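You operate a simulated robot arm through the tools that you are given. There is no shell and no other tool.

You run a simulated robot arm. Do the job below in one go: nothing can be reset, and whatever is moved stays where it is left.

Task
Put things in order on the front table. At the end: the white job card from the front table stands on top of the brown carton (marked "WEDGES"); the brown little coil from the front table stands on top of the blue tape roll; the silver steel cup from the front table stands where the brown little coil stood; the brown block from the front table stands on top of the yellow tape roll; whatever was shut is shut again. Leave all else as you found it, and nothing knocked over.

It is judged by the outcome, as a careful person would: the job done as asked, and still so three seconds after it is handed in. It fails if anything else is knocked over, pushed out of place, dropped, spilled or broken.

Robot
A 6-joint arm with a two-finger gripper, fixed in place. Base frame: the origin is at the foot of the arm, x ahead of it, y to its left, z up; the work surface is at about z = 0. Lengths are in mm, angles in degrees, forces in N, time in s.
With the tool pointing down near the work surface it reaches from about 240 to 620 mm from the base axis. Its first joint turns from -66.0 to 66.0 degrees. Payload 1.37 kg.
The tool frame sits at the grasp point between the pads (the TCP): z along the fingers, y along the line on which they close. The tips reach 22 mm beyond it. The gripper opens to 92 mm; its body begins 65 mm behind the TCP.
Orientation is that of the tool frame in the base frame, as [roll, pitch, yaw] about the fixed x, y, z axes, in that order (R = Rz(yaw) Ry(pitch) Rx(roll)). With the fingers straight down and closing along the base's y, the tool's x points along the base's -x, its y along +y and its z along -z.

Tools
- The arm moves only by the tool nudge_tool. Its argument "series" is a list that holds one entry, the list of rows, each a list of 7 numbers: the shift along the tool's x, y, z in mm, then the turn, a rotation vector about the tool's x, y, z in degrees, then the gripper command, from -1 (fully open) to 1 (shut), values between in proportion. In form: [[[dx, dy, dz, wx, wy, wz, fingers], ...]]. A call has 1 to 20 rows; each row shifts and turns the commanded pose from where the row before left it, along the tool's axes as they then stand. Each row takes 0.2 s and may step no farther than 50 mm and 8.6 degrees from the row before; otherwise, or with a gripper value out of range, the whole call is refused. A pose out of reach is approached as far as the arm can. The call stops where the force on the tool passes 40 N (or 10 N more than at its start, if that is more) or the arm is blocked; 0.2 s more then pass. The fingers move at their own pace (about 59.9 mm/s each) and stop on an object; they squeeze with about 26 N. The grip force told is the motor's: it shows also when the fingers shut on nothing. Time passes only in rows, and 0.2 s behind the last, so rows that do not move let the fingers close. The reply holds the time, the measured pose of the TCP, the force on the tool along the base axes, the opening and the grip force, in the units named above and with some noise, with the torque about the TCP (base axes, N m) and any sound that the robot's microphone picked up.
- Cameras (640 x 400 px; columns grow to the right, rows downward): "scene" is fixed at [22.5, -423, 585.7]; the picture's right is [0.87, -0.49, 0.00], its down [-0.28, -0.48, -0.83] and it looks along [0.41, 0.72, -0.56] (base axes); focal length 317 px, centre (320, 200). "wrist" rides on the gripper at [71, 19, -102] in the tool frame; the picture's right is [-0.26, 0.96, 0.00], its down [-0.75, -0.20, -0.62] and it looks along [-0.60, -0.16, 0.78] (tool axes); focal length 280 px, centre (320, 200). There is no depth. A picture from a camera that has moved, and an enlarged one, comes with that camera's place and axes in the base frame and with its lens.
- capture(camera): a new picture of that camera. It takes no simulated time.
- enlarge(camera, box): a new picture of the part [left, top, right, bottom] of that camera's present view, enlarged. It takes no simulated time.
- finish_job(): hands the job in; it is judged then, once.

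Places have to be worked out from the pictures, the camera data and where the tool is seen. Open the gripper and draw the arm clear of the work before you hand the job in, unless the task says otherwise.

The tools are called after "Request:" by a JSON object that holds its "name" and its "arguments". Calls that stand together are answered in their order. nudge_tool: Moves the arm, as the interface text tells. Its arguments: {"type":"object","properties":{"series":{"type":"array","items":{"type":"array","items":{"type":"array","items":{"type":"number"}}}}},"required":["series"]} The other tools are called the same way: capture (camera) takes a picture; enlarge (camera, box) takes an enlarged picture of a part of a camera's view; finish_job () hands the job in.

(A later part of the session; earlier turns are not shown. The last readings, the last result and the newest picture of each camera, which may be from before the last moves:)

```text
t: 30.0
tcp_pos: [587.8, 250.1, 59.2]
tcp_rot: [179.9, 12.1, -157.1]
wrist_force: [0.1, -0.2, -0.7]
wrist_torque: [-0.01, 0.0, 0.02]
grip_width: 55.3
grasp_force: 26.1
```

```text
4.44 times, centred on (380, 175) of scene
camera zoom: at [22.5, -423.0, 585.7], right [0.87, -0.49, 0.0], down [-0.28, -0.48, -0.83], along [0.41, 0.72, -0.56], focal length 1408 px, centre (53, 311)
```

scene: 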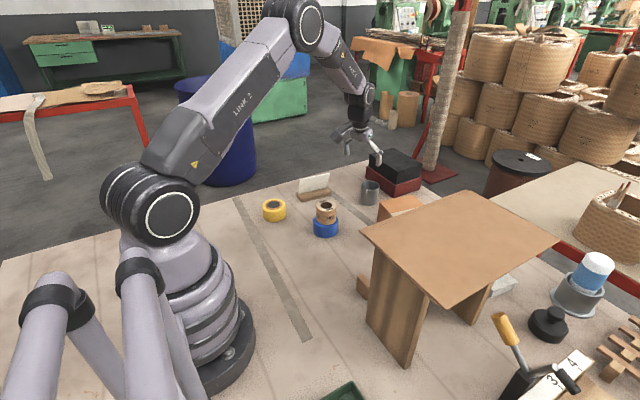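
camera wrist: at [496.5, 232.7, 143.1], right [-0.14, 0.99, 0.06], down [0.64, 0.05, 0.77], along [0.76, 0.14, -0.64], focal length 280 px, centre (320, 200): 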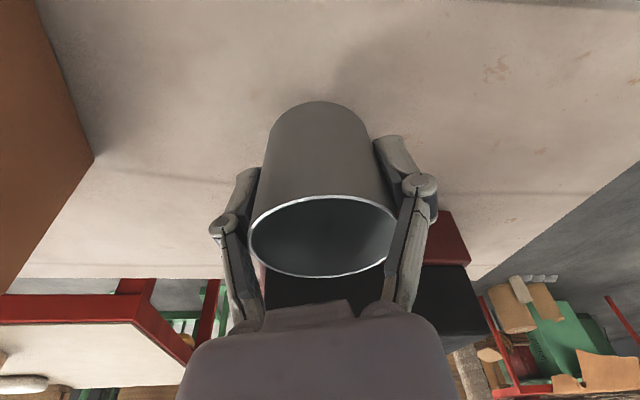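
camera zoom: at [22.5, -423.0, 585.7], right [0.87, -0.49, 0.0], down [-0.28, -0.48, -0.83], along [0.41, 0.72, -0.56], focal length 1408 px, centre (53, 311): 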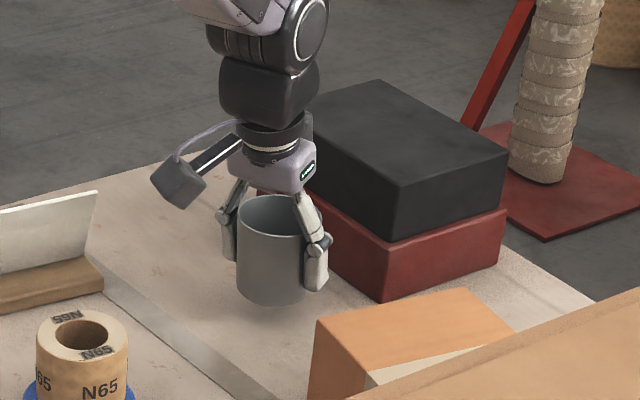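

The cup is firmly held and clear of the table. I'm lifting to about z=160 so it clears the coil tower, then carrying it along -x towards the coil's old spot.

Request:
{"name": "nudge_tool", "arguments": {"series": [[[-1.66, 0, -7.82, 0, 0, 0, 1], [-2.08, 0, -9.78, 0, 0, 0, 1], [-2.49, 0, -11.74, 0, 0, 0, 1], [-2.49, 0, -11.74, 0, 0, 0, 1], [-2.49, 0, -11.74, 0, 0, 0, 1], [-2.49, 0, -11.74, 0, 0, 0, 1], [-2.49, 0, -11.74, 0, 0, 0, 1], [-2.08, 0, -9.78, 0, 0, 0, 1], [-1.87, 0, -8.8, 0, 0, 0, 1], [-1.25, 0, -5.87, 0, 0, 0, 1], [4.51, 1.95, -0.96, 0, 0, 0, 1], [9.01, 3.89, -1.92, 0, 0, 0, 1], [13.52, 5.84, -2.87, 0, 0, 0, 1], [18.02, 7.78, -3.83, 0, 0, 0, 1], [18.02, 7.78, -3.83, 0, 0, 0, 1], [18.02, 7.78, -3.83, 0, 0, 0, 1], [18.02, 7.78, -3.83, 0, 0, 0, 1], [13.52, 5.84, -2.87, 0, 0, 0, 1], [9.01, 3.89, -1.92, 0, 0, 0, 1], [4.51, 1.95, -0.96, 0, 0, 0, 1]]]}}

Request:
{"name": "capture", "arguments": {"camera": "wrist"}}

Request:
{"name": "capture", "arguments": {"camera": "scene"}}

```text
t: 34.2
tcp_pos: [447.7, 249.3, 160.0]
tcp_rot: [180.0, 12.1, -157.0]
wrist_force: [0.6, -0.8, -0.6]
wrist_torque: [-0.08, -0.02, 0.0]
grip_width: 55.1
grasp_force: 26.0
```

```text
taken
camera wrist: at [356.4, 232.3, 245.4], right [-0.14, 0.99, 0.06], down [0.64, 0.05, 0.77], along [0.76, 0.14, -0.64], focal length 280 px, centre (320, 200)
```

wrist: 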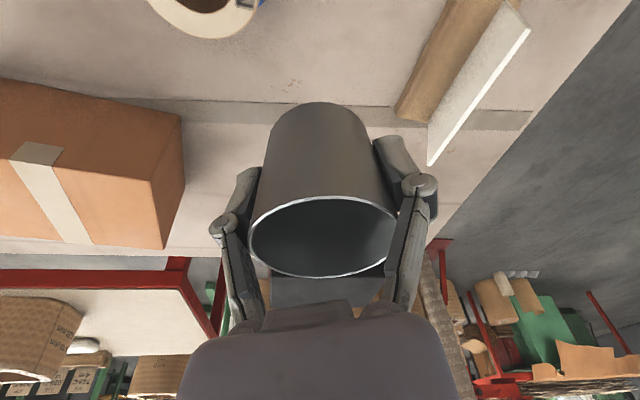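

```text
taken
```

scene: 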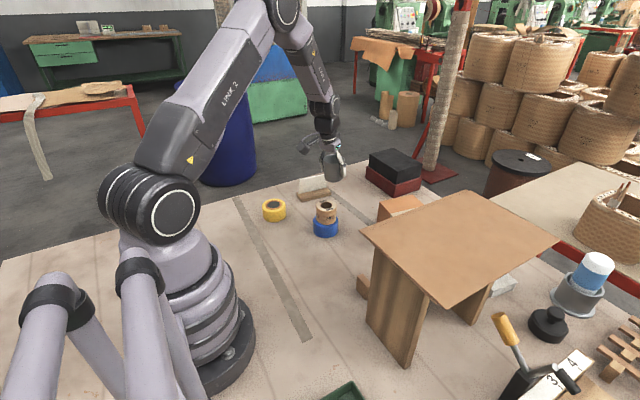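

The carry is stable at (448, 249.5, 160), so I'm continuing along -x to above the coil's old spot (170.5, 251).

Request:
{"name": "nudge_tool", "arguments": {"series": [[[4.51, 1.95, -0.96, 0, 0, 0, 1], [9.01, 3.89, -1.92, 0, 0, 0, 1], [13.52, 5.84, -2.87, 0, 0, 0, 1], [18.02, 7.78, -3.83, 0, 0, 0, 1], [18.02, 7.78, -3.83, 0, 0, 0, 1], [18.02, 7.78, -3.83, 0, 0, 0, 1], [18.02, 7.78, -3.83, 0, 0, 0, 1], [18.02, 7.78, -3.83, 0, 0, 0, 1], [18.02, 7.78, -3.83, 0, 0, 0, 1], [18.02, 7.78, -3.83, 0, 0, 0, 1], [18.02, 7.78, -3.83, 0, 0, 0, 1], [18.02, 7.78, -3.83, 0, 0, 0, 1], [18.02, 7.78, -3.83, 0, 0, 0, 1], [18.02, 7.78, -3.83, 0, 0, 0, 1], [13.52, 5.84, -2.87, 0, 0, 0, 1], [9.01, 3.89, -1.92, 0, 0, 0, 1], [1.5, 2.28, -0.32, 0, 0, 0, 1], [0, 0, 0, 0, 0, 0, 1]]]}}

Request:
{"name": "capture", "arguments": {"camera": "wrist"}}

Request:
{"name": "capture", "arguments": {"camera": "scene"}}

```text
t: 38.0
tcp_pos: [169.9, 251.5, 159.4]
tcp_rot: [179.9, 12.1, -157.1]
wrist_force: [0.5, -0.1, -0.1]
wrist_torque: [0.02, 0.04, -0.02]
grip_width: 55.0
grasp_force: 26.1
```

```text
taken
camera wrist: at [79.7, 234.4, 245.1], right [-0.14, 0.99, 0.06], down [0.64, 0.05, 0.77], along [0.76, 0.14, -0.64], focal length 280 px, centre (320, 200)
```

wrist: 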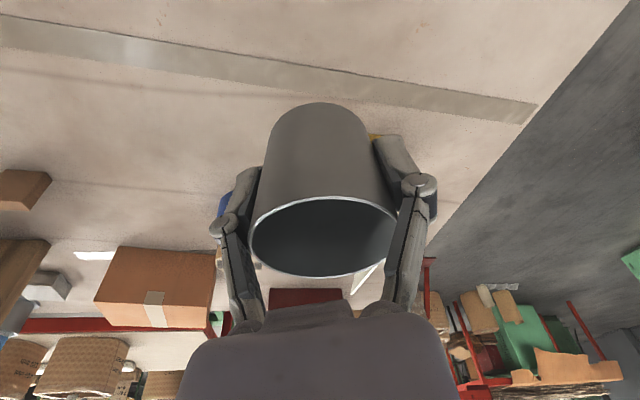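

```text
taken
```

scene: 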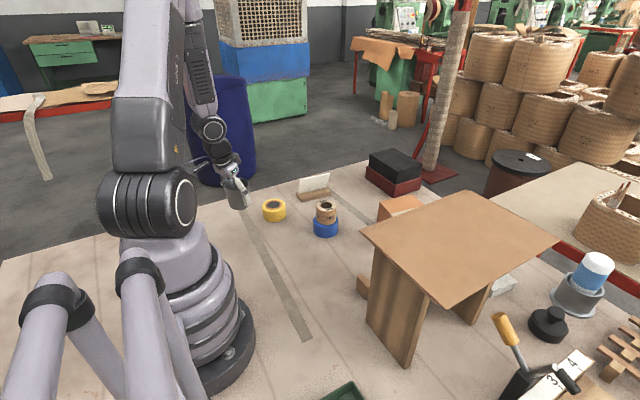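

The cup hangs above the old coil spot. I'm lowering it gently to about 8 mm above the table.

Request:
{"name": "nudge_tool", "arguments": {"series": [[[1.66, 0, 7.82, 0, 0, 0, 1], [2.49, 0, 11.74, 0, 0, 0, 1], [3.12, 0, 14.67, 0, 0, 0, 1], [3.12, 0, 14.67, 0, 0, 0, 1], [3.12, 0, 14.67, 0, 0, 0, 1], [3.12, 0, 14.67, 0, 0, 0, 1], [3.12, 0, 14.67, 0, 0, 0, 1], [2.49, 0, 11.74, 0, 0, 0, 1], [1.66, 0, 7.82, 0, 0, 0, 1], [1.04, 0, 4.89, 0, 0, 0, 1], [0, 0, 0, 0, 0, 0, 1]]]}}

Request:
{"name": "capture", "arguments": {"camera": "wrist"}}

Request:
{"name": "enlarge", "arguments": {"camera": "scene", "box": [202, 180, 282, 260]}}

```text
t: 40.4
tcp_pos: [196.1, 299.9, 89.1]
tcp_rot: [-179.7, 11.9, -157.1]
wrist_force: [-0.2, 0.3, -0.2]
wrist_torque: [0.02, 0.0, 0.01]
grip_width: 54.9
grasp_force: 26.6
out of reach, approached as far as the arm can: row 2, 3, 4, 5, 6, 7, 8, 9
```

```text
taken
camera wrist: at [105.0, 283.0, 174.5], right [-0.14, 0.99, 0.05], down [0.64, 0.05, 0.77], along [0.76, 0.14, -0.64], focal length 280 px, centre (320, 200)
```

wrist: 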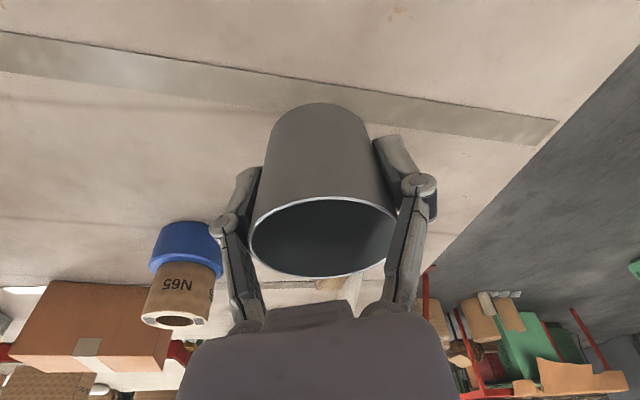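

```text
5.00 times, centred on (242, 220) of scene
camera zoom: at [22.5, -423.0, 585.7], right [0.87, -0.49, 0.0], down [-0.28, -0.48, -0.83], along [0.41, 0.72, -0.56], focal length 1584 px, centre (710, 100)
```

zoom: 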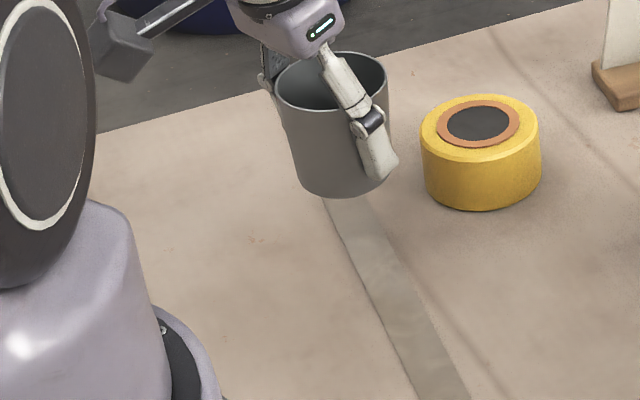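

The tilted pose is out of the arm's reach this close in, and it slid outward to (196, 300, 89) without touching anything. I'm raising first, and will then set the cup down at a free mid-table spot to re-grasp it with a vertical tool.

Request:
{"name": "nudge_tool", "arguments": {"series": [[[-1.04, 0, -4.89, 0, 0, 0, 1], [-1.66, 0, -7.82, 0, 0, 0, 1], [0, 0, 0, 0, 0, 0, 1]]]}}

Request:
{"name": "capture", "arguments": {"camera": "scene"}}

```text
t: 41.2
tcp_pos: [194.1, 297.6, 101.5]
tcp_rot: [-180.0, 12.1, -157.1]
wrist_force: [-0.3, -0.5, -0.6]
wrist_torque: [0.03, 0.01, 0.0]
grip_width: 54.9
grasp_force: 25.8
```

```text
taken
```

scene: 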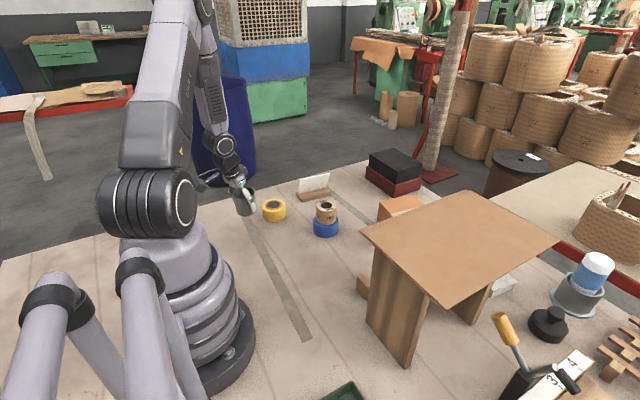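

The commanded pose has re-synced to about (195, 298, 101). I'm lifting to z≈160 and starting the carry towards the free area near (430, 60).

Request:
{"name": "nudge_tool", "arguments": {"series": [[[-1.25, 0, -5.87, 0, 0, 0, 1], [-2.08, 0, -9.78, 0, 0, 0, 1], [-2.49, 0, -11.74, 0, 0, 0, 1], [-2.49, 0, -11.74, 0, 0, 0, 1], [-2.49, 0, -11.74, 0, 0, 0, 1], [-1.66, 0, -7.82, 0, 0, 0, 1], [-1.81, -4.65, 0.39, 0, 0, 0, 1], [-3.62, -9.29, 0.77, 0, 0, 0, 1], [-5.44, -13.94, 1.16, 0, 0, 0, 1], [-7.25, -18.59, 1.54, 0, 0, 0, 1], [-7.25, -18.59, 1.54, 0, 0, 0, 1], [-7.25, -18.59, 1.54, 0, 0, 0, 1], [-7.25, -18.59, 1.54, 0, 0, 0, 1], [-7.25, -18.59, 1.54, 0, 0, 0, 1], [-7.25, -18.59, 1.54, 0, 0, 0, 1], [-5.44, -13.94, 1.16, 0, 0, 0, 1], [-3.62, -9.29, 0.77, 0, 0, 0, 1], [-1.81, -4.65, 0.39, 0, 0, 0, 1], [0, 0, 0, 0, 0, 0, 1]]]}}

```text
t: 45.2
tcp_pos: [320.7, 169.5, 158.8]
tcp_rot: [-180.0, 12.1, -157.2]
wrist_force: [0.2, -0.3, -1.1]
wrist_torque: [-0.03, 0.03, 0.04]
grip_width: 54.8
grasp_force: 25.9
```

The tool is at (321, 170, 159) as expected. I'm continuing the remaining 155 mm to the free area.

Request:
{"name": "nudge_tool", "arguments": {"series": [[[-1.81, -4.65, 0.39, 0, 0, 0, 1], [-3.62, -9.29, 0.77, 0, 0, 0, 1], [-5.44, -13.94, 1.16, 0, 0, 0, 1], [-7.25, -18.59, 1.54, 0, 0, 0, 1], [-7.25, -18.59, 1.54, 0, 0, 0, 1], [-7.25, -18.59, 1.54, 0, 0, 0, 1], [-7.25, -18.59, 1.54, 0, 0, 0, 1], [-5.44, -13.94, 1.16, 0, 0, 0, 1], [-5.44, -13.94, 1.16, 0, 0, 0, 1], [-3.62, -9.29, 0.77, 0, 0, 0, 1], [-1.81, -4.65, 0.39, 0, 0, 0, 1], [0, 0, 0, 0, 0, 0, 1]]]}}

Request:
{"name": "capture", "arguments": {"camera": "wrist"}}

Request:
{"name": "capture", "arguments": {"camera": "scene"}}

```text
t: 47.8
tcp_pos: [429.7, 56.8, 160.6]
tcp_rot: [180.0, 12.1, -157.0]
wrist_force: [0.2, 0.4, -0.4]
wrist_torque: [0.0, 0.04, 0.0]
grip_width: 54.6
grasp_force: 25.6
```

```text
taken
camera wrist: at [338.3, 40.7, 245.2], right [-0.14, 0.99, 0.06], down [0.64, 0.05, 0.77], along [0.76, 0.14, -0.64], focal length 280 px, centre (320, 200)
```

wrist: 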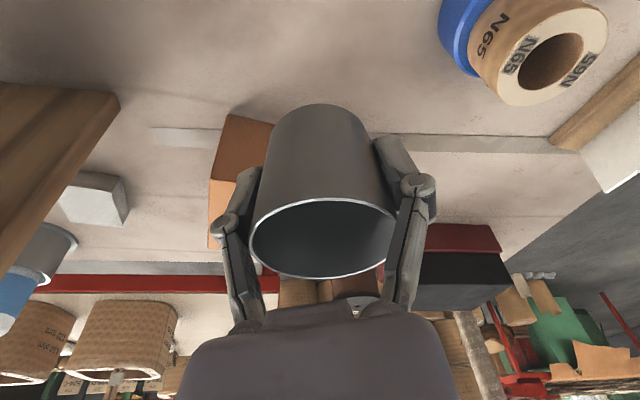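

```text
taken
```

scene: 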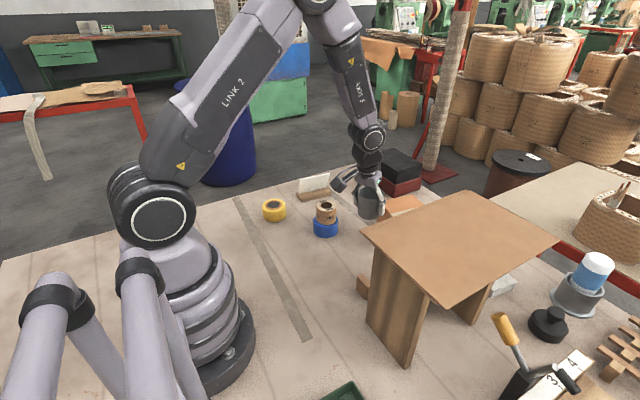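

The cup is over open table at (430, 58). I'm lowering it to just above the surface.

Request:
{"name": "nudge_tool", "arguments": {"series": [[[1.66, 0, 7.82, 0, 0, 0, 1], [2.49, 0, 11.74, 0, 0, 0, 1], [3.12, 0, 14.67, 0, 0, 0, 1], [3.12, 0, 14.67, 0, 0, 0, 1], [3.12, 0, 14.67, 0, 0, 0, 1], [3.12, 0, 14.67, 0, 0, 0, 1], [3.12, 0, 14.67, 0, 0, 0, 1], [2.49, 0, 11.74, 0, 0, 0, 1], [1.66, 0, 7.82, 0, 0, 0, 1], [1.04, 0, 4.89, 0, 0, 0, 1], [0, 0, 0, 0, 0, 0, 1]]]}}

Request:
{"name": "enlarge", "arguments": {"camera": "scene", "box": [310, 170, 430, 260]}}

Request:
{"name": "capture", "arguments": {"camera": "wrist"}}

```text
t: 50.2
tcp_pos: [429.6, 58.2, 41.3]
tcp_rot: [179.9, 12.1, -157.2]
wrist_force: [-0.3, 0.3, -0.6]
wrist_torque: [0.03, -0.01, -0.02]
grip_width: 54.3
grasp_force: 26.5
```

```text
4.44 times, centred on (370, 215) of scene
camera zoom: at [22.5, -423.0, 585.7], right [0.87, -0.49, 0.0], down [-0.28, -0.48, -0.83], along [0.41, 0.72, -0.56], focal length 1408 px, centre (98, 133)
```

zoom: 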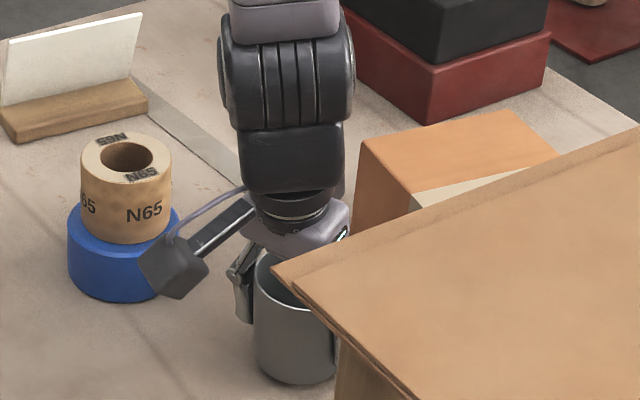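

```text
taken
camera wrist: at [339.4, 41.3, 126.3], right [-0.14, 0.99, 0.06], down [0.64, 0.05, 0.77], along [0.76, 0.14, -0.64], focal length 280 px, centre (320, 200)
```

wrist: 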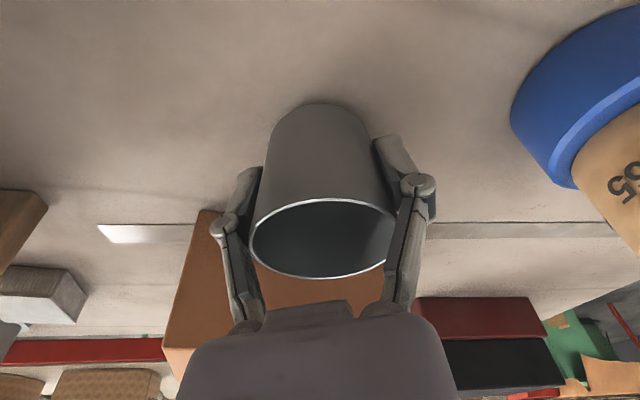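

The cup bottom is about 8 mm above the table. I'm lowering in small steps until contact.

Request:
{"name": "nudge_tool", "arguments": {"series": [[[0.62, 0, 2.93, 0, 0, 0, 1], [0.42, 0, 1.96, 0, 0, 0, 1], [0.21, 0, 0.98, 0, 0, 0, 1], [0, 0, 0, 0, 0, 0, 1]]]}}

```text
t: 51.2
tcp_pos: [429.6, 59.1, 34.3]
tcp_rot: [-179.9, 12.1, -157.3]
wrist_force: [0.2, 0.7, -1.1]
wrist_torque: [-0.01, 0.0, -0.01]
grip_width: 54.4
grasp_force: 25.7
```

No contact force yet, so I'm continuing down in 1 mm steps.

Request:
{"name": "nudge_tool", "arguments": {"series": [[[0.21, 0, 0.98, 0, 0, 0, 1], [0.21, 0, 0.98, 0, 0, 0, 1], [0, 0, 0, 0, 0, 0, 1]]]}}

```text
t: 52.0
tcp_pos: [430.0, 60.1, 33.9]
tcp_rot: [180.0, 12.1, -157.1]
wrist_force: [-5.6, 0.8, 13.3]
wrist_torque: [-0.03, 0.01, -0.04]
grip_width: 54.3
grasp_force: 25.9
```

The cup has touched down with 13 N. I'm easing off slightly and releasing gradually, then rising vertically.

Request:
{"name": "nudge_tool", "arguments": {"series": [[[-0.12, 0, -0.6, 0, 0, 0, 1], [0, 0, 0, 0, 0, 0, -0.25], [0, 0, 0, 0, 0, 0, -0.4], [0, 0, 0, 0, 0, 0, -0.7], [0, 0, 0, 0, 0, 0, -1], [0, 0, 0, 0, 0, 0, -1], [-2.08, 0, -9.78, 0, 0, 0, -1], [-5.2, 0, -24.45, 0, 0, 0, -1], [-8.3, 0, -39.1, 0, 0, 0, -1], [-8.3, 0, -39.1, 0, 0, 0, -1], [0, 0, 0, 0, 0, 0, -1]]]}}

Request:
{"name": "capture", "arguments": {"camera": "wrist"}}

Request:
{"name": "capture", "arguments": {"camera": "scene"}}

```text
t: 54.4
tcp_pos: [428.5, 57.3, 148.4]
tcp_rot: [-179.9, 12.1, -157.2]
wrist_force: [-0.3, -0.7, -0.2]
wrist_torque: [-0.04, -0.01, 0.03]
grip_width: 92.0
grasp_force: 0.0
```

```text
taken
camera wrist: at [338.8, 41.0, 233.5], right [-0.14, 0.99, 0.06], down [0.64, 0.05, 0.77], along [0.76, 0.14, -0.64], focal length 280 px, centre (320, 200)
```

wrist: 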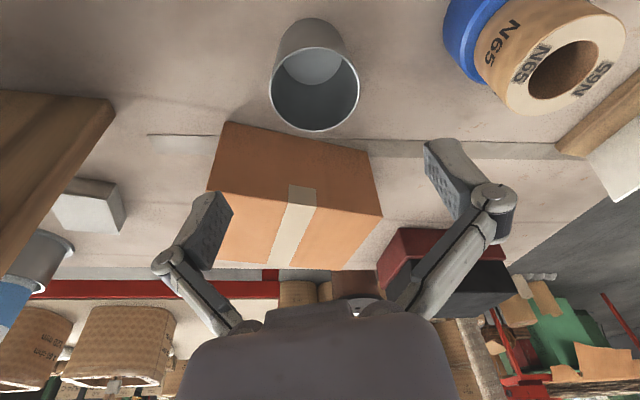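

```text
taken
```

scene: 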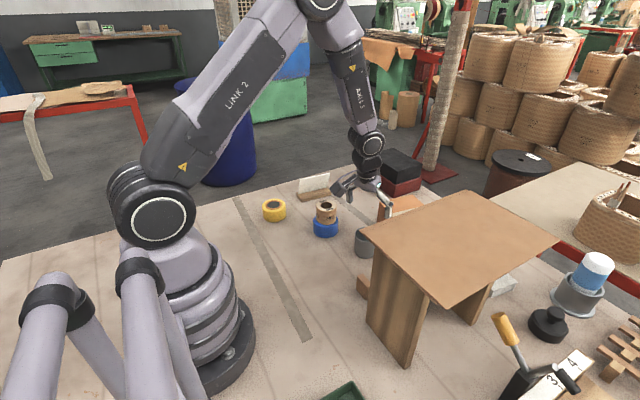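

The cup stands upright at about (431, 60). I'm untilting the tool to vertical above it and rechecking alignment.

Request:
{"name": "nudge_tool", "arguments": {"series": [[[0, 0, 0, 0, 6, 0, -1], [0, 0, 0, 0, 6, 0, -1], [0, 0, 20, 0, 0, 0, -1], [0, 0, 20, 0, 0, 0, -1], [0, 0, 0, 0, 0, 0, -1]]]}}

Request:
{"name": "capture", "arguments": {"camera": "wrist"}}

```text
t: 55.6
tcp_pos: [430.5, 59.3, 107.1]
tcp_rot: [179.9, 0.0, -157.1]
wrist_force: [-0.1, -1.1, -0.2]
wrist_torque: [-0.01, 0.04, 0.01]
grip_width: 91.7
grasp_force: 0.1
```

```text
taken
camera wrist: at [357.2, 49.8, 209.4], right [-0.13, 0.99, 0.0], down [0.77, 0.1, 0.63], along [0.62, 0.08, -0.78], focal length 280 px, centre (320, 200)
```

wrist: 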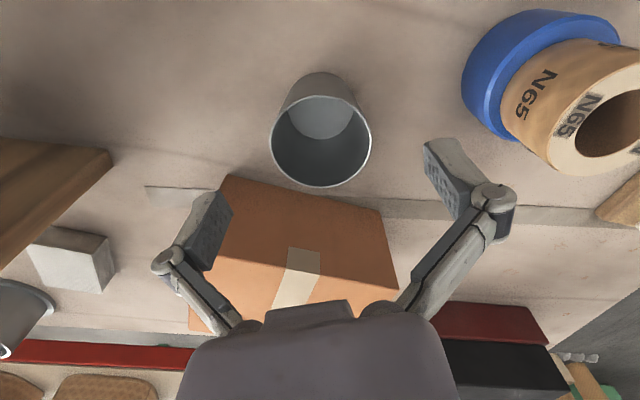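

The cup is centred about 2.5 mm radially beyond the TCP. I'm correcting, descending to z≈30 and closing.

Request:
{"name": "nudge_tool", "arguments": {"series": [[[-2.5, 0.5, 25, 0, 0, 0, -1], [0, 0, 30, 0, 0, 0, -1], [0, 0, 22.5, 0, 0, 0, -1], [0, 0, 0, 0, 0, 0, -1], [0, 0, 0, 0, 0, 0, 1], [0, 0, 0, 0, 0, 0, 1], [0, 0, 0, 0, 0, 0, 1], [0, 0, 0, 0, 0, 0, 1], [0, 0, 0, 0, 0, 0, 1]]]}}

Request:
{"name": "capture", "arguments": {"camera": "wrist"}}

Request:
{"name": "enlarge", "arguments": {"camera": "scene", "box": [310, 170, 430, 260]}}

```text
t: 57.6
tcp_pos: [432.9, 59.4, 29.4]
tcp_rot: [-180.0, 0.1, -157.2]
wrist_force: [-1.4, -0.5, 9.8]
wrist_torque: [-0.05, -0.02, -0.01]
grip_width: 56.8
grasp_force: 27.0
```

```text
taken
camera wrist: at [360.3, 51.1, 131.4], right [-0.13, 0.99, 0.0], down [0.77, 0.1, 0.63], along [0.62, 0.08, -0.78], focal length 280 px, centre (320, 200)
```

wrist: 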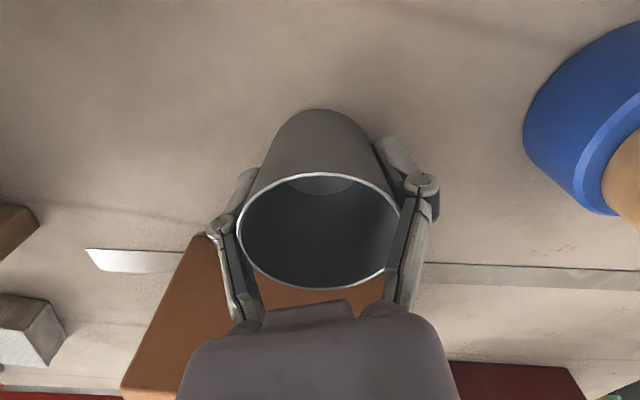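

```text
4.44 times, centred on (370, 215) of scene
camera zoom: at [22.4, -423.0, 585.7], right [0.87, -0.49, 0.0], down [-0.28, -0.48, -0.83], along [0.41, 0.72, -0.56], focal length 1408 px, centre (98, 133)
```

zoom: 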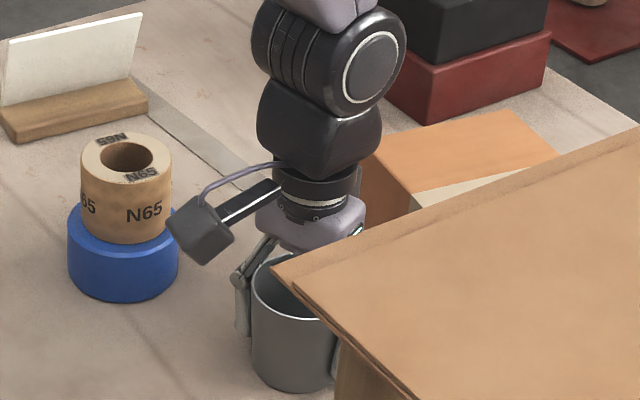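

The cup is gripped with a vertical tool at 56.8 mm. I'm lifting very slowly and verifying.

Request:
{"name": "nudge_tool", "arguments": {"series": [[[0, 0, -0.5, 0, 0, 0, 1], [0, 0, -0.5, 0, 0, 0, 1], [0, 0, -1, 0, 0, 0, 1], [0, 0, -1, 0, 0, 0, 1], [0, 0, -2, 0, 0, 0, 1], [0, 0, -3, 0, 0, 0, 1], [0, 0, -4, 0, 0, 0, 1], [0, 0, -4, 0, 0, 0, 1], [0, 0, -4, 0, 0, 0, 1], [0, 0, 0, 0, 0, 0, 1]]]}}

Request:
{"name": "capture", "arguments": {"camera": "wrist"}}

Request:
{"name": "enlarge", "arguments": {"camera": "scene", "box": [310, 170, 430, 260]}}

```text
t: 59.8
tcp_pos: [432.6, 59.6, 49.9]
tcp_rot: [-180.0, 0.1, -157.1]
wrist_force: [0.2, 0.0, -0.1]
wrist_torque: [-0.05, 0.0, 0.02]
grip_width: 56.5
grasp_force: 26.1
```

```text
taken
camera wrist: at [358.9, 50.3, 152.6], right [-0.13, 0.99, 0.0], down [0.77, 0.1, 0.63], along [0.62, 0.08, -0.78], focal length 280 px, centre (320, 200)
```

wrist: 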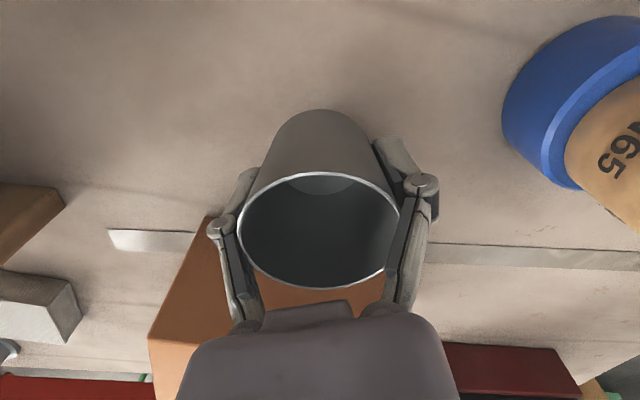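

```text
4.44 times, centred on (370, 215) of scene
camera zoom: at [22.5, -423.0, 585.7], right [0.87, -0.49, 0.0], down [-0.28, -0.48, -0.83], along [0.41, 0.72, -0.56], focal length 1408 px, centre (98, 133)
```

zoom: 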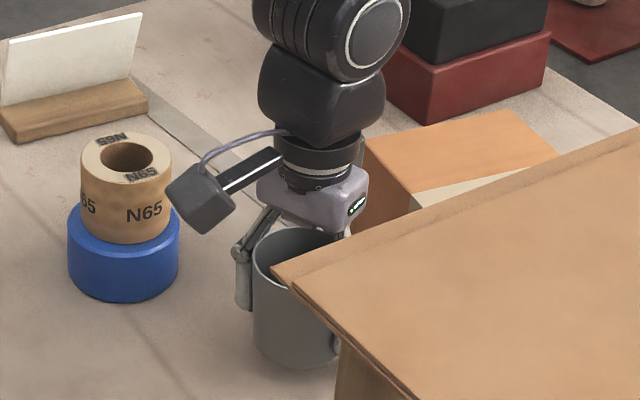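

The cup is held securely with a vertical tool. I'm lifting to z≈150 and carrying it towards (170, 251).

Request:
{"name": "nudge_tool", "arguments": {"series": [[[0, 0, -6, 0, 0, 0, 1], [0, 0, -9, 0, 0, 0, 1], [0, 0, -12, 0, 0, 0, 1], [0, 0, -12, 0, 0, 0, 1], [0, 0, -12, 0, 0, 0, 1], [0, 0, -12, 0, 0, 0, 1], [0, 0, -12, 0, 0, 0, 1], [0, 0, -12, 0, 0, 0, 1], [0, 0, -8, 0, 0, 0, 1], [0, 0, -5, 0, 0, 0, 1], [2.57, 4.29, 0, 0, 0, 0, 1], [5.14, 8.58, 0, 0, 0, 0, 1], [7.71, 12.86, 0, 0, 0, 0, 1], [10.29, 17.15, 0, 0, 0, 0, 1], [10.29, 17.15, 0, 0, 0, 0, 1], [10.29, 17.15, 0, 0, 0, 0, 1], [10.29, 17.15, 0, 0, 0, 0, 1], [7.71, 12.86, 0, 0, 0, 0, 1], [5.14, 8.58, 0, 0, 0, 0, 1], [2.57, 4.29, 0, 0, 0, 0, 1]]]}}

Request:
{"name": "capture", "arguments": {"camera": "wrist"}}

```text
t: 64.0
tcp_pos: [318.5, 142.5, 150.6]
tcp_rot: [-179.9, 0.1, -157.1]
wrist_force: [0.8, -0.1, -0.4]
wrist_torque: [0.03, 0.01, -0.02]
grip_width: 55.1
grasp_force: 25.8
```

```text
taken
camera wrist: at [246.4, 133.0, 252.5], right [-0.13, 0.99, 0.0], down [0.77, 0.1, 0.63], along [0.62, 0.08, -0.78], focal length 280 px, centre (320, 200)
```

wrist: 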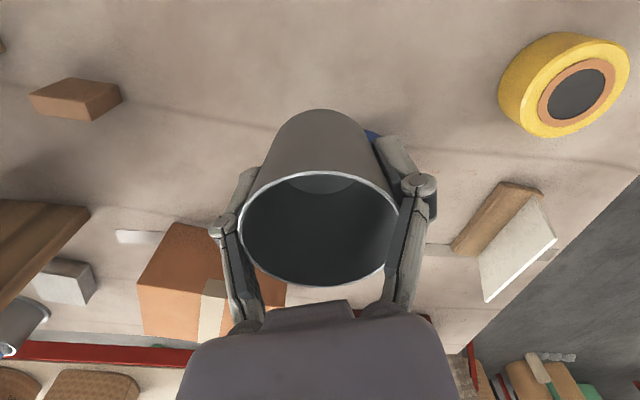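

The cup is creeping slightly in the grip, at 55.1 mm, but it's stable. I'm continuing to the destination without delay.

Request:
{"name": "nudge_tool", "arguments": {"series": [[[2.57, 4.29, 0, 0, 0, 0, 1], [5.14, 8.58, 0, 0, 0, 0, 1], [7.71, 12.86, 0, 0, 0, 0, 1], [10.29, 17.15, 0, 0, 0, 0, 1], [10.29, 17.15, 0, 0, 0, 0, 1], [10.29, 17.15, 0, 0, 0, 0, 1], [10.29, 17.15, 0, 0, 0, 0, 1], [10.29, 17.15, 0, 0, 0, 0, 1], [10.29, 17.15, 0, 0, 0, 0, 1], [10.03, 16.72, 0, 0, 0, 0, 1], [5.14, 8.58, 0, 0, 0, 0, 1], [2.57, 4.29, 0, 0, 0, 0, 1], [0, 0, 0, 0, 0, 0, 1]]]}}

Request:
{"name": "capture", "arguments": {"camera": "wrist"}}

Request:
{"name": "enlarge", "arguments": {"camera": "scene", "box": [182, 150, 302, 260]}}

```text
t: 66.8
tcp_pos: [170.2, 251.3, 152.3]
tcp_rot: [-180.0, 0.1, -157.2]
wrist_force: [-0.4, -0.1, -0.6]
wrist_torque: [0.01, -0.01, -0.02]
grip_width: 54.9
grasp_force: 26.1
```

```text
taken
camera wrist: at [98.0, 241.6, 253.3], right [-0.13, 0.99, 0.0], down [0.77, 0.1, 0.63], along [0.62, 0.08, -0.78], focal length 280 px, centre (320, 200)
```

wrist: 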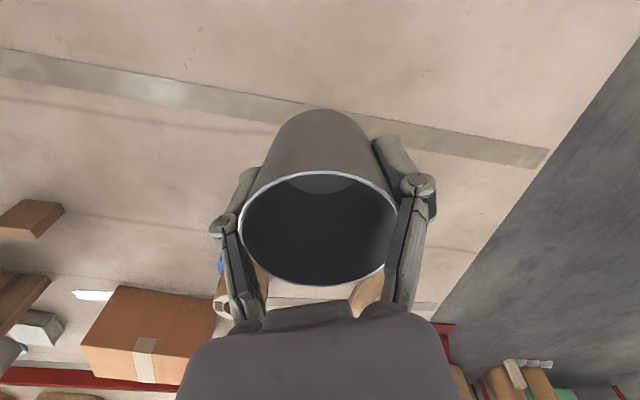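

```text
3.64 times, centred on (242, 205) of scene
camera zoom: at [22.5, -423.0, 585.7], right [0.87, -0.49, 0.0], down [-0.28, -0.48, -0.83], along [0.41, 0.72, -0.56], focal length 1152 px, centre (604, 182)
```

zoom: 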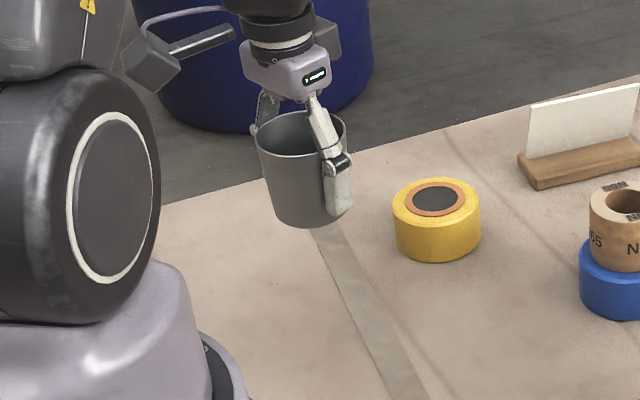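

The tool is at (170.2, 251.3, 151) with the cup upright. I'm descending in stages and watching for reach limits.

Request:
{"name": "nudge_tool", "arguments": {"series": [[[0, 0, 6, 0, 0, 0, 1], [0, 0, 10, 0, 0, 0, 1], [0, 0, 13, 0, 0, 0, 1], [0, 0, 13, 0, 0, 0, 1], [0, 0, 13, 0, 0, 0, 1], [0, 0, 13, 0, 0, 0, 1], [0, 0, 13, 0, 0, 0, 1], [0, 0, 13, 0, 0, 0, 1], [0, 0, 10, 0, 0, 0, 1], [0, 0, 5, 0, 0, 0, 1], [0, 0, 0, 0, 0, 0, 1]]]}}

Request:
{"name": "capture", "arguments": {"camera": "wrist"}}

Request:
{"name": "enlarge", "arguments": {"camera": "scene", "box": [202, 180, 282, 260]}}

```text
t: 69.2
tcp_pos: [169.4, 250.4, 40.4]
tcp_rot: [179.9, 0.1, -157.1]
wrist_force: [0.5, 0.4, -0.5]
wrist_torque: [-0.02, 0.0, -0.02]
grip_width: 54.4
grasp_force: 25.9
```

```text
taken
camera wrist: at [97.3, 241.3, 143.0], right [-0.13, 0.99, 0.0], down [0.77, 0.1, 0.63], along [0.62, 0.08, -0.78], focal length 280 px, centre (320, 200)
```

wrist: 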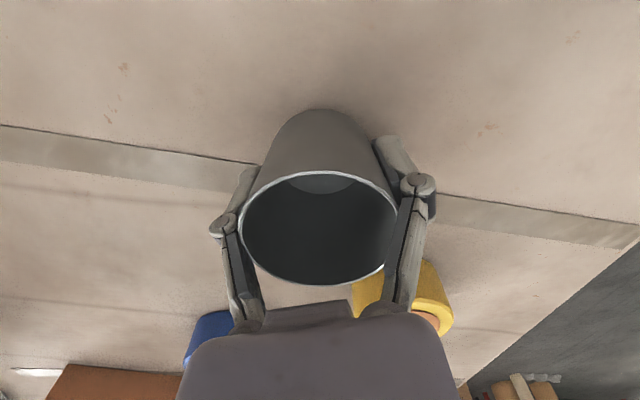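

```text
5.00 times, centred on (242, 220) of scene
camera zoom: at [22.5, -423.0, 585.7], right [0.87, -0.49, 0.0], down [-0.28, -0.48, -0.83], along [0.41, 0.72, -0.56], focal length 1584 px, centre (710, 100)
```

zoom: 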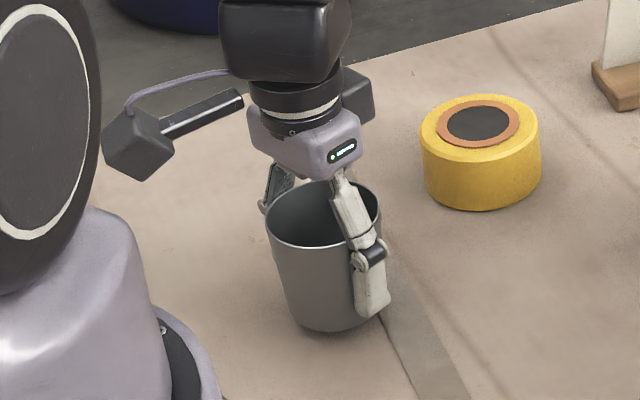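

I'm nearly at the table, lowering the last few millimetres with force monitoring.

Request:
{"name": "nudge_tool", "arguments": {"series": [[[0, 0, 4, 0, 0, 0, 1], [0, 0, 2, 0, 0, 0, 1], [0, 0, 1, 0, 0, 0, 1], [0, 0, 0, 0, 0, 0, 1]]]}}

```text
t: 70.2
tcp_pos: [169.7, 251.9, 34.3]
tcp_rot: [-180.0, 0.2, -157.1]
wrist_force: [0.5, -0.1, 0.2]
wrist_torque: [0.0, -0.02, -0.02]
grip_width: 54.6
grasp_force: 25.8
```

No contact yet, so I'm continuing in 1 mm steps.

Request:
{"name": "nudge_tool", "arguments": {"series": [[[0, 0, 1, 0, 0, 0, 1], [0, 0, 1, 0, 0, 0, 1], [0, 0, 0, 0, 0, 0, 1]]]}}

```text
t: 71.0
tcp_pos: [169.8, 251.4, 31.6]
tcp_rot: [180.0, 0.1, -157.1]
wrist_force: [-0.2, 0.8, -0.4]
wrist_torque: [-0.01, 0.0, 0.03]
grip_width: 54.3
grasp_force: 25.7
```

Request:
{"name": "nudge_tool", "arguments": {"series": [[[0, 0, 1, 0, 0, 0, 1], [0, 0, 1, 0, 0, 0, 1], [0, 0, 0, 0, 0, 0, 1]]]}}

Request:
{"name": "enlarge", "arguments": {"camera": "scene", "box": [202, 180, 282, 260]}}

```text
t: 71.8
tcp_pos: [171.4, 252.1, 31.3]
tcp_rot: [179.9, 0.1, -157.1]
wrist_force: [0.0, -2.6, 29.1]
wrist_torque: [-0.04, 0.06, -0.13]
grip_width: 54.6
grasp_force: 25.9
```

```text
5.00 times, centred on (242, 220) of scene
camera zoom: at [22.4, -423.1, 585.6], right [0.87, -0.49, 0.0], down [-0.28, -0.48, -0.83], along [0.41, 0.72, -0.56], focal length 1584 px, centre (710, 100)
```

zoom: 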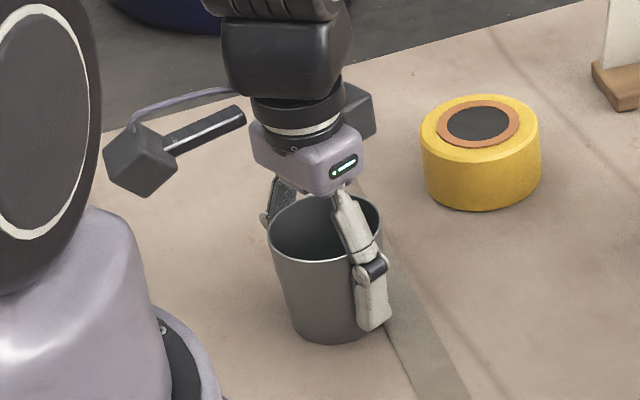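

The cup has touched down with 29 N. I'm backing up about 1 mm to relieve it, then opening gradually and retreating straight up.

Request:
{"name": "nudge_tool", "arguments": {"series": [[[0, 0, -0.6, 0, 0, 0, 1], [0, 0, -0.5, 0, 0, 0, 1], [0, 0, 0, 0, 0, 0, 1], [0, 0, 0, 0, 0, 0, -0.25], [0, 0, 0, 0, 0, 0, -0.4], [0, 0, 0, 0, 0, 0, -0.7], [0, 0, 0, 0, 0, 0, -1], [0, 0, 0, 0, 0, 0, -1], [0, 0, -10, 0, 0, 0, -1], [0, 0, -25, 0, 0, 0, -1], [0, 0, -40, 0, 0, 0, -1], [0, 0, -40, 0, 0, 0, -1], [0, 0, -30, 0, 0, 0, -1], [0, 0, 0, 0, 0, 0, -1]]]}}

Request:
{"name": "capture", "arguments": {"camera": "wrist"}}

Request:
{"name": "enlarge", "arguments": {"camera": "scene", "box": [222, 180, 302, 260]}}

```text
t: 74.8
tcp_pos: [170.8, 252.7, 178.7]
tcp_rot: [-180.0, 0.0, -157.2]
wrist_force: [0.1, 0.6, 0.4]
wrist_torque: [0.04, 0.0, 0.01]
grip_width: 92.2
grasp_force: 0.0
```

```text
taken
camera wrist: at [97.5, 243.1, 280.8], right [-0.13, 0.99, 0.0], down [0.77, 0.1, 0.63], along [0.62, 0.08, -0.78], focal length 280 px, centre (320, 200)
```

wrist: 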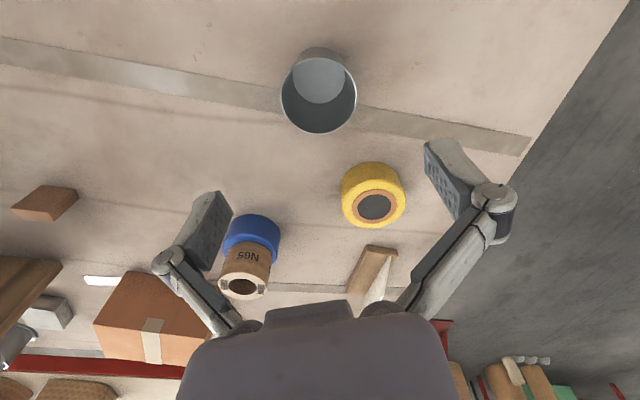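

```text
5.00 times, centred on (262, 220) of scene
camera zoom: at [22.5, -423.0, 585.7], right [0.87, -0.49, 0.0], down [-0.28, -0.48, -0.83], along [0.41, 0.72, -0.56], focal length 1584 px, centre (610, 100)
```

zoom: 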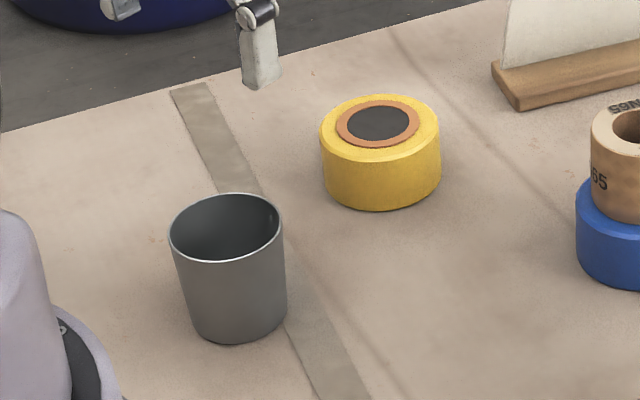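

The cup stands within about 3 mm of the coil's old spot. Next is the job card, so I'm moving above it at height and yawing so the fingers close across its wooden base.

Request:
{"name": "nudge_tool", "arguments": {"series": [[[-40.65, -2.7, 0, 0, 0, 0, -1], [-40.65, -2.7, 0, 0, 0, 0, -1], [-40.65, -2.7, 0, 0, 0, 0, -1], [-40.65, -2.7, 0, 0, 0, 0, -1], [-40.65, -2.7, 0, 0, 0, 0, -1], [-40.65, -2.7, 0, 0, 0, 0, -1], [-40.65, -2.7, 0, 0, 0, 0, -1], [0, 0, 0, 0, 0, 7.825, -1], [0, 0, 0, 0, 0, 7.825, -1], [0, 0, 0, 0, 0, 7.825, -1], [0, 0, 0, 0, 0, 7.825, -1], [0, 0, 0, 0, 0, 0, -1]]]}}

Request:
{"name": "capture", "arguments": {"camera": "wrist"}}

Request:
{"name": "capture", "arguments": {"camera": "scene"}}

```text
t: 77.4
tcp_pos: [438.3, 342.7, 177.4]
tcp_rot: [179.8, 0.1, 171.5]
wrist_force: [-0.5, 0.0, 0.1]
wrist_torque: [-0.01, 0.0, 0.02]
grip_width: 92.2
grasp_force: 0.1
```

```text
taken
camera wrist: at [371.8, 373.4, 279.5], right [0.4, 0.92, 0.0], down [0.71, -0.31, 0.63], along [0.57, -0.25, -0.78], focal length 280 px, centre (320, 200)
```

wrist: 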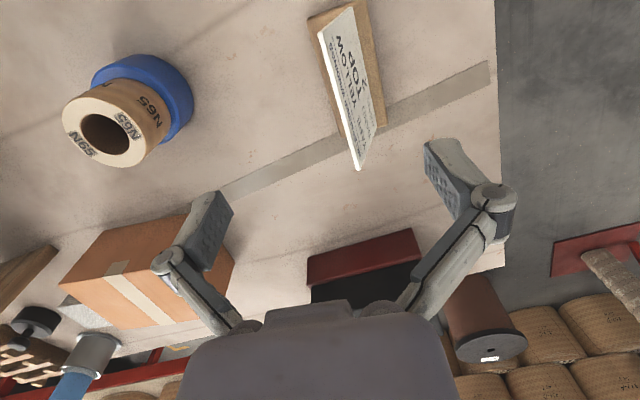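

```text
taken
```

scene: 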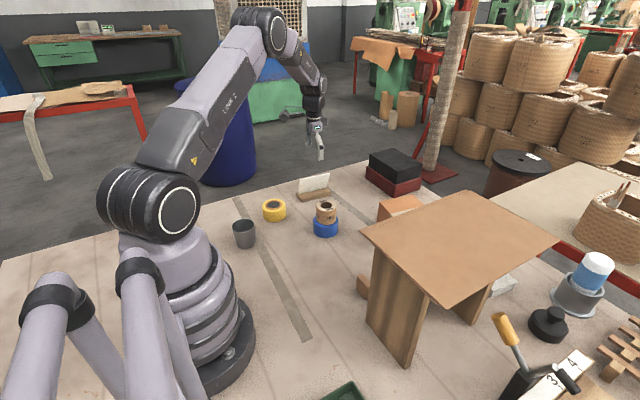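

The card and its wooden base are visible. I'm enlarging to measure the base's position and direction.

Request:
{"name": "enlarge", "arguments": {"camera": "wrist", "box": [260, 0, 440, 180]}}

Request:
{"name": "enlarge", "arguments": {"camera": "scene", "box": [280, 160, 350, 220]}}

```text
2.22 times, centred on (350, 90) of wrist
camera zoom: at [371.8, 373.4, 279.5], right [0.4, 0.92, 0.0], down [0.71, -0.31, 0.63], along [0.57, -0.25, -0.78], focal length 623 px, centre (253, 444)
```

zoom: 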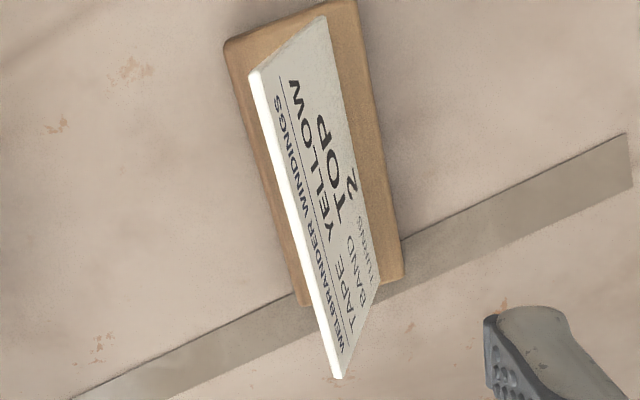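

```text
6.67 times, centred on (315, 190) of scene
camera zoom: at [22.5, -423.0, 585.7], right [0.87, -0.49, 0.0], down [-0.28, -0.48, -0.83], along [0.41, 0.72, -0.56], focal length 2112 px, centre (353, 267)
```

zoom: 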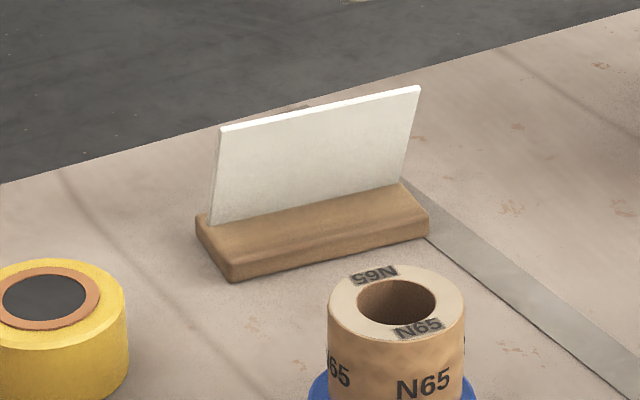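

From the closer wrist view, the card base's centre is at about (450, 372), it is roughly 106×47 mm and its long axis sits at about -7°. The card leans slightly towards -y. I'm aligning yaw and moving over it to z≈110.

Request:
{"name": "nudge_tool", "arguments": {"series": [[[0, 0, 0, 0, 0, -1.6, -1], [-7.3, 29.1, 0, 0, 0, 0, -1], [0, 0, 33, 0, 0, 0, -1], [0, 0, 34, 0, 0, 0, -1], [0, 0, 0, 0, 0, 0, -1]]]}}

Request:
{"name": "capture", "arguments": {"camera": "wrist"}}

Request:
{"name": "enlarge", "arguments": {"camera": "scene", "box": [260, 130, 360, 220]}}

```text
t: 78.6
tcp_pos: [450.5, 373.0, 109.2]
tcp_rot: [179.8, 0.3, 173.1]
wrist_force: [-0.2, -0.3, 0.1]
wrist_torque: [0.02, 0.0, -0.01]
grip_width: 91.8
grasp_force: 0.1
```

```text
taken
camera wrist: at [381.8, 400.5, 211.6], right [0.38, 0.93, 0.0], down [0.72, -0.29, 0.63], along [0.58, -0.23, -0.78], focal length 280 px, centre (320, 200)
```

wrist: 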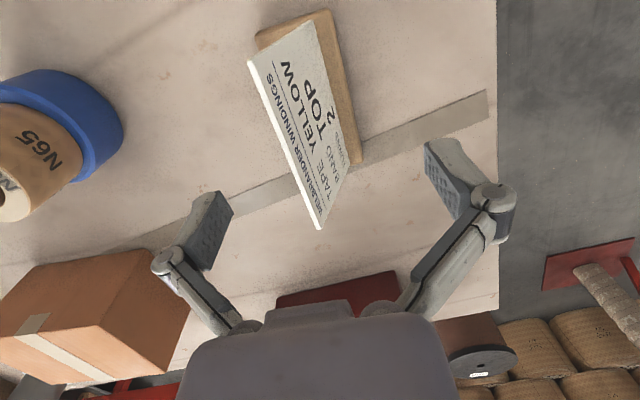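

```text
4.44 times, centred on (310, 175) of scene
camera zoom: at [22.5, -423.0, 585.7], right [0.87, -0.49, 0.0], down [-0.28, -0.48, -0.83], along [0.41, 0.72, -0.56], focal length 1408 px, centre (364, 311)
```

zoom: 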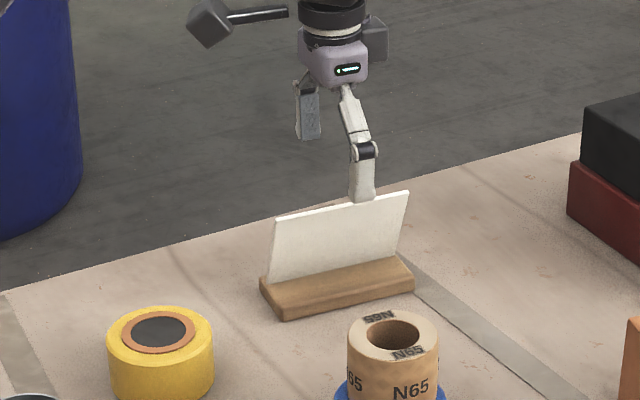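

The TCP is aligned within about 1–2 mm of the base's centre. I'm descending to z≈27 around the base with the fingers open.

Request:
{"name": "nudge_tool", "arguments": {"series": [[[0.5, -0.5, 25, 0, 0, 0, -1], [0, 0, 25, 0, 0, 0, -1], [0, 0, 20, 0, 0, 0, -1], [0, 0, 13, 0, 0, 0, -1], [0, 0, 0, 0, 0, 0, -1]]]}}

Request:
{"name": "capture", "arguments": {"camera": "wrist"}}

Request:
{"name": "enlarge", "arguments": {"camera": "scene", "box": [270, 130, 360, 220]}}

```text
t: 79.8
tcp_pos: [449.8, 372.1, 25.5]
tcp_rot: [179.9, 0.1, 173.0]
wrist_force: [-0.3, 0.5, -0.4]
wrist_torque: [-0.02, 0.0, 0.0]
grip_width: 92.0
grasp_force: 0.0
```

```text
taken
camera wrist: at [381.7, 399.2, 128.0], right [0.38, 0.93, 0.0], down [0.72, -0.29, 0.63], along [0.58, -0.23, -0.78], focal length 280 px, centre (320, 200)
```

wrist: 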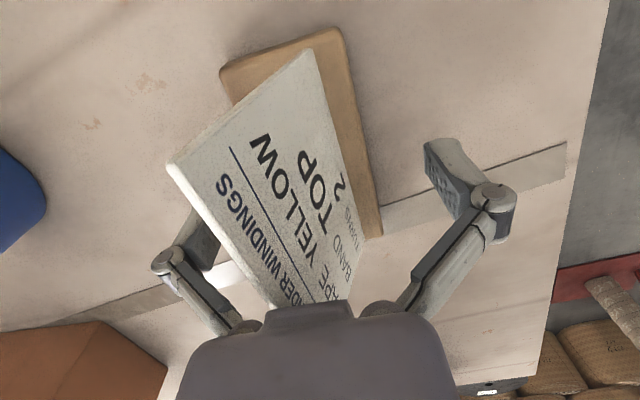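

```text
4.44 times, centred on (315, 175) of scene
camera zoom: at [22.5, -423.0, 585.7], right [0.87, -0.49, 0.0], down [-0.28, -0.48, -0.83], along [0.41, 0.72, -0.56], focal length 1408 px, centre (342, 311)
```

zoom: 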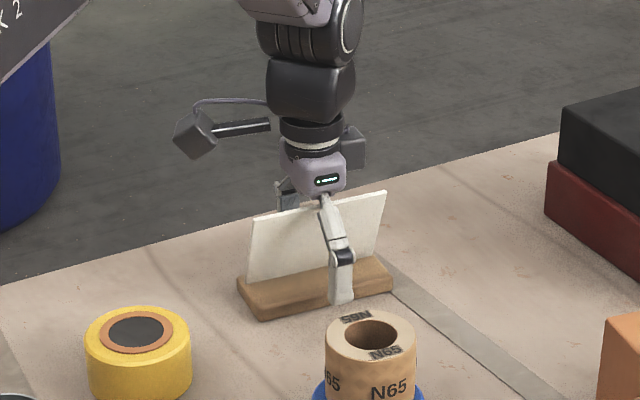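

The card plate leans about 21° with its top near z≈82, so the finger links could touch it if I squeeze the base. It's safer to grip the plate with the tool tilted parallel to it, so I'm rising, partly closing, and tilting.

Request:
{"name": "nudge_tool", "arguments": {"series": [[[0, 0, -30, 0, 0, 0, -1], [0, 0, -30, 0, 0, 0, -1], [0, 0, -30, 0, 0, 0, -1], [-0.5, -28.5, 0, 0, 0, -1.3, 0.1], [0, 0, 0, -7.17, 0, 0, 0.1], [0, 0, 0, -7.17, 0, 0, 0.1], [0, 0, 0, -7.17, 0, 0, 0.1], [0, 0, 0, 0, 0, 0, 0.1]]]}}

Request:
{"name": "capture", "arguments": {"camera": "wrist"}}

Request:
{"name": "enlarge", "arguments": {"camera": "scene", "box": [260, 120, 370, 220]}}

```text
t: 81.6
tcp_pos: [446.4, 343.2, 116.6]
tcp_rot: [158.4, 0.1, 174.4]
wrist_force: [-0.9, 0.8, 0.5]
wrist_torque: [0.01, 0.01, -0.03]
grip_width: 41.4
grasp_force: 0.1
```

```text
taken
camera wrist: at [374.0, 331.2, 219.3], right [0.35, 0.87, 0.36], down [0.71, -0.49, 0.51], along [0.61, 0.08, -0.79], focal length 280 px, centre (320, 200)
```

wrist: 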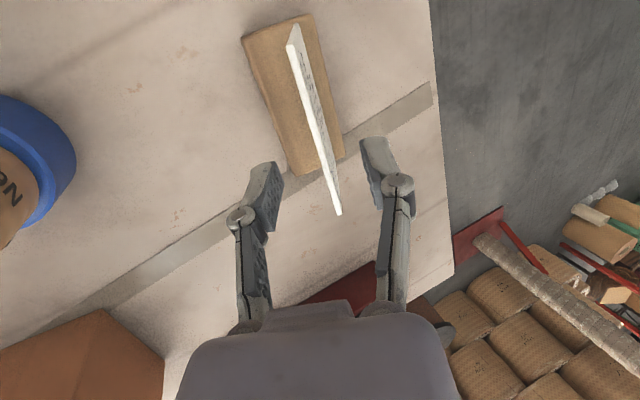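

```text
4.00 times, centred on (315, 170) of scene
camera zoom: at [22.5, -423.0, 585.7], right [0.87, -0.49, 0.0], down [-0.28, -0.48, -0.83], along [0.41, 0.72, -0.56], focal length 1267 px, centre (340, 320)
```

zoom: 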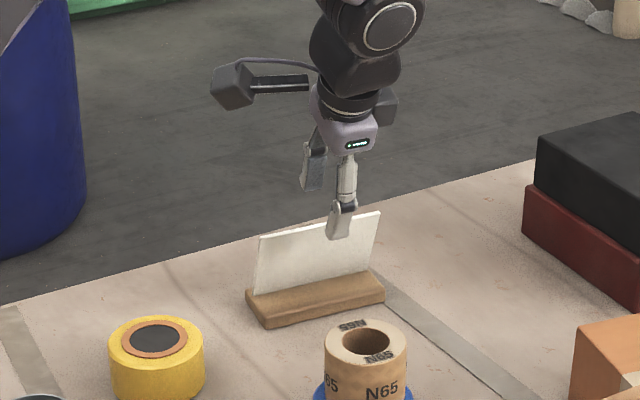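

The plate is now nearly edge-on between the fingers. I'm enlarging to fine-tune the tilt and yaw alignment.

Request:
{"name": "enlarge", "arguments": {"camera": "wrist", "box": [230, 0, 420, 220]}}

```text
1.82 times, centred on (325, 110) of wrist
camera zoom: at [374.0, 331.2, 219.3], right [0.35, 0.87, 0.36], down [0.71, -0.49, 0.51], along [0.61, 0.08, -0.79], focal length 510 px, centre (311, 364)
```

zoom: 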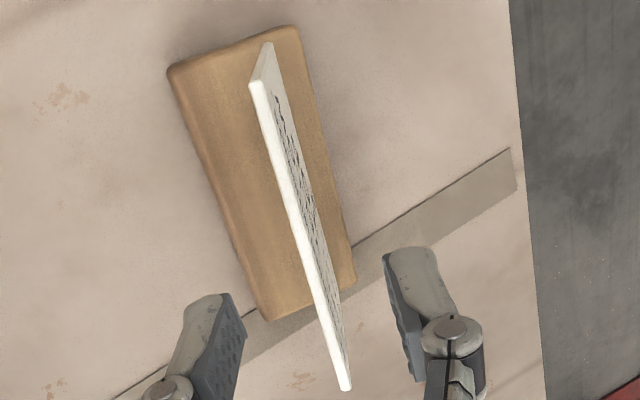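

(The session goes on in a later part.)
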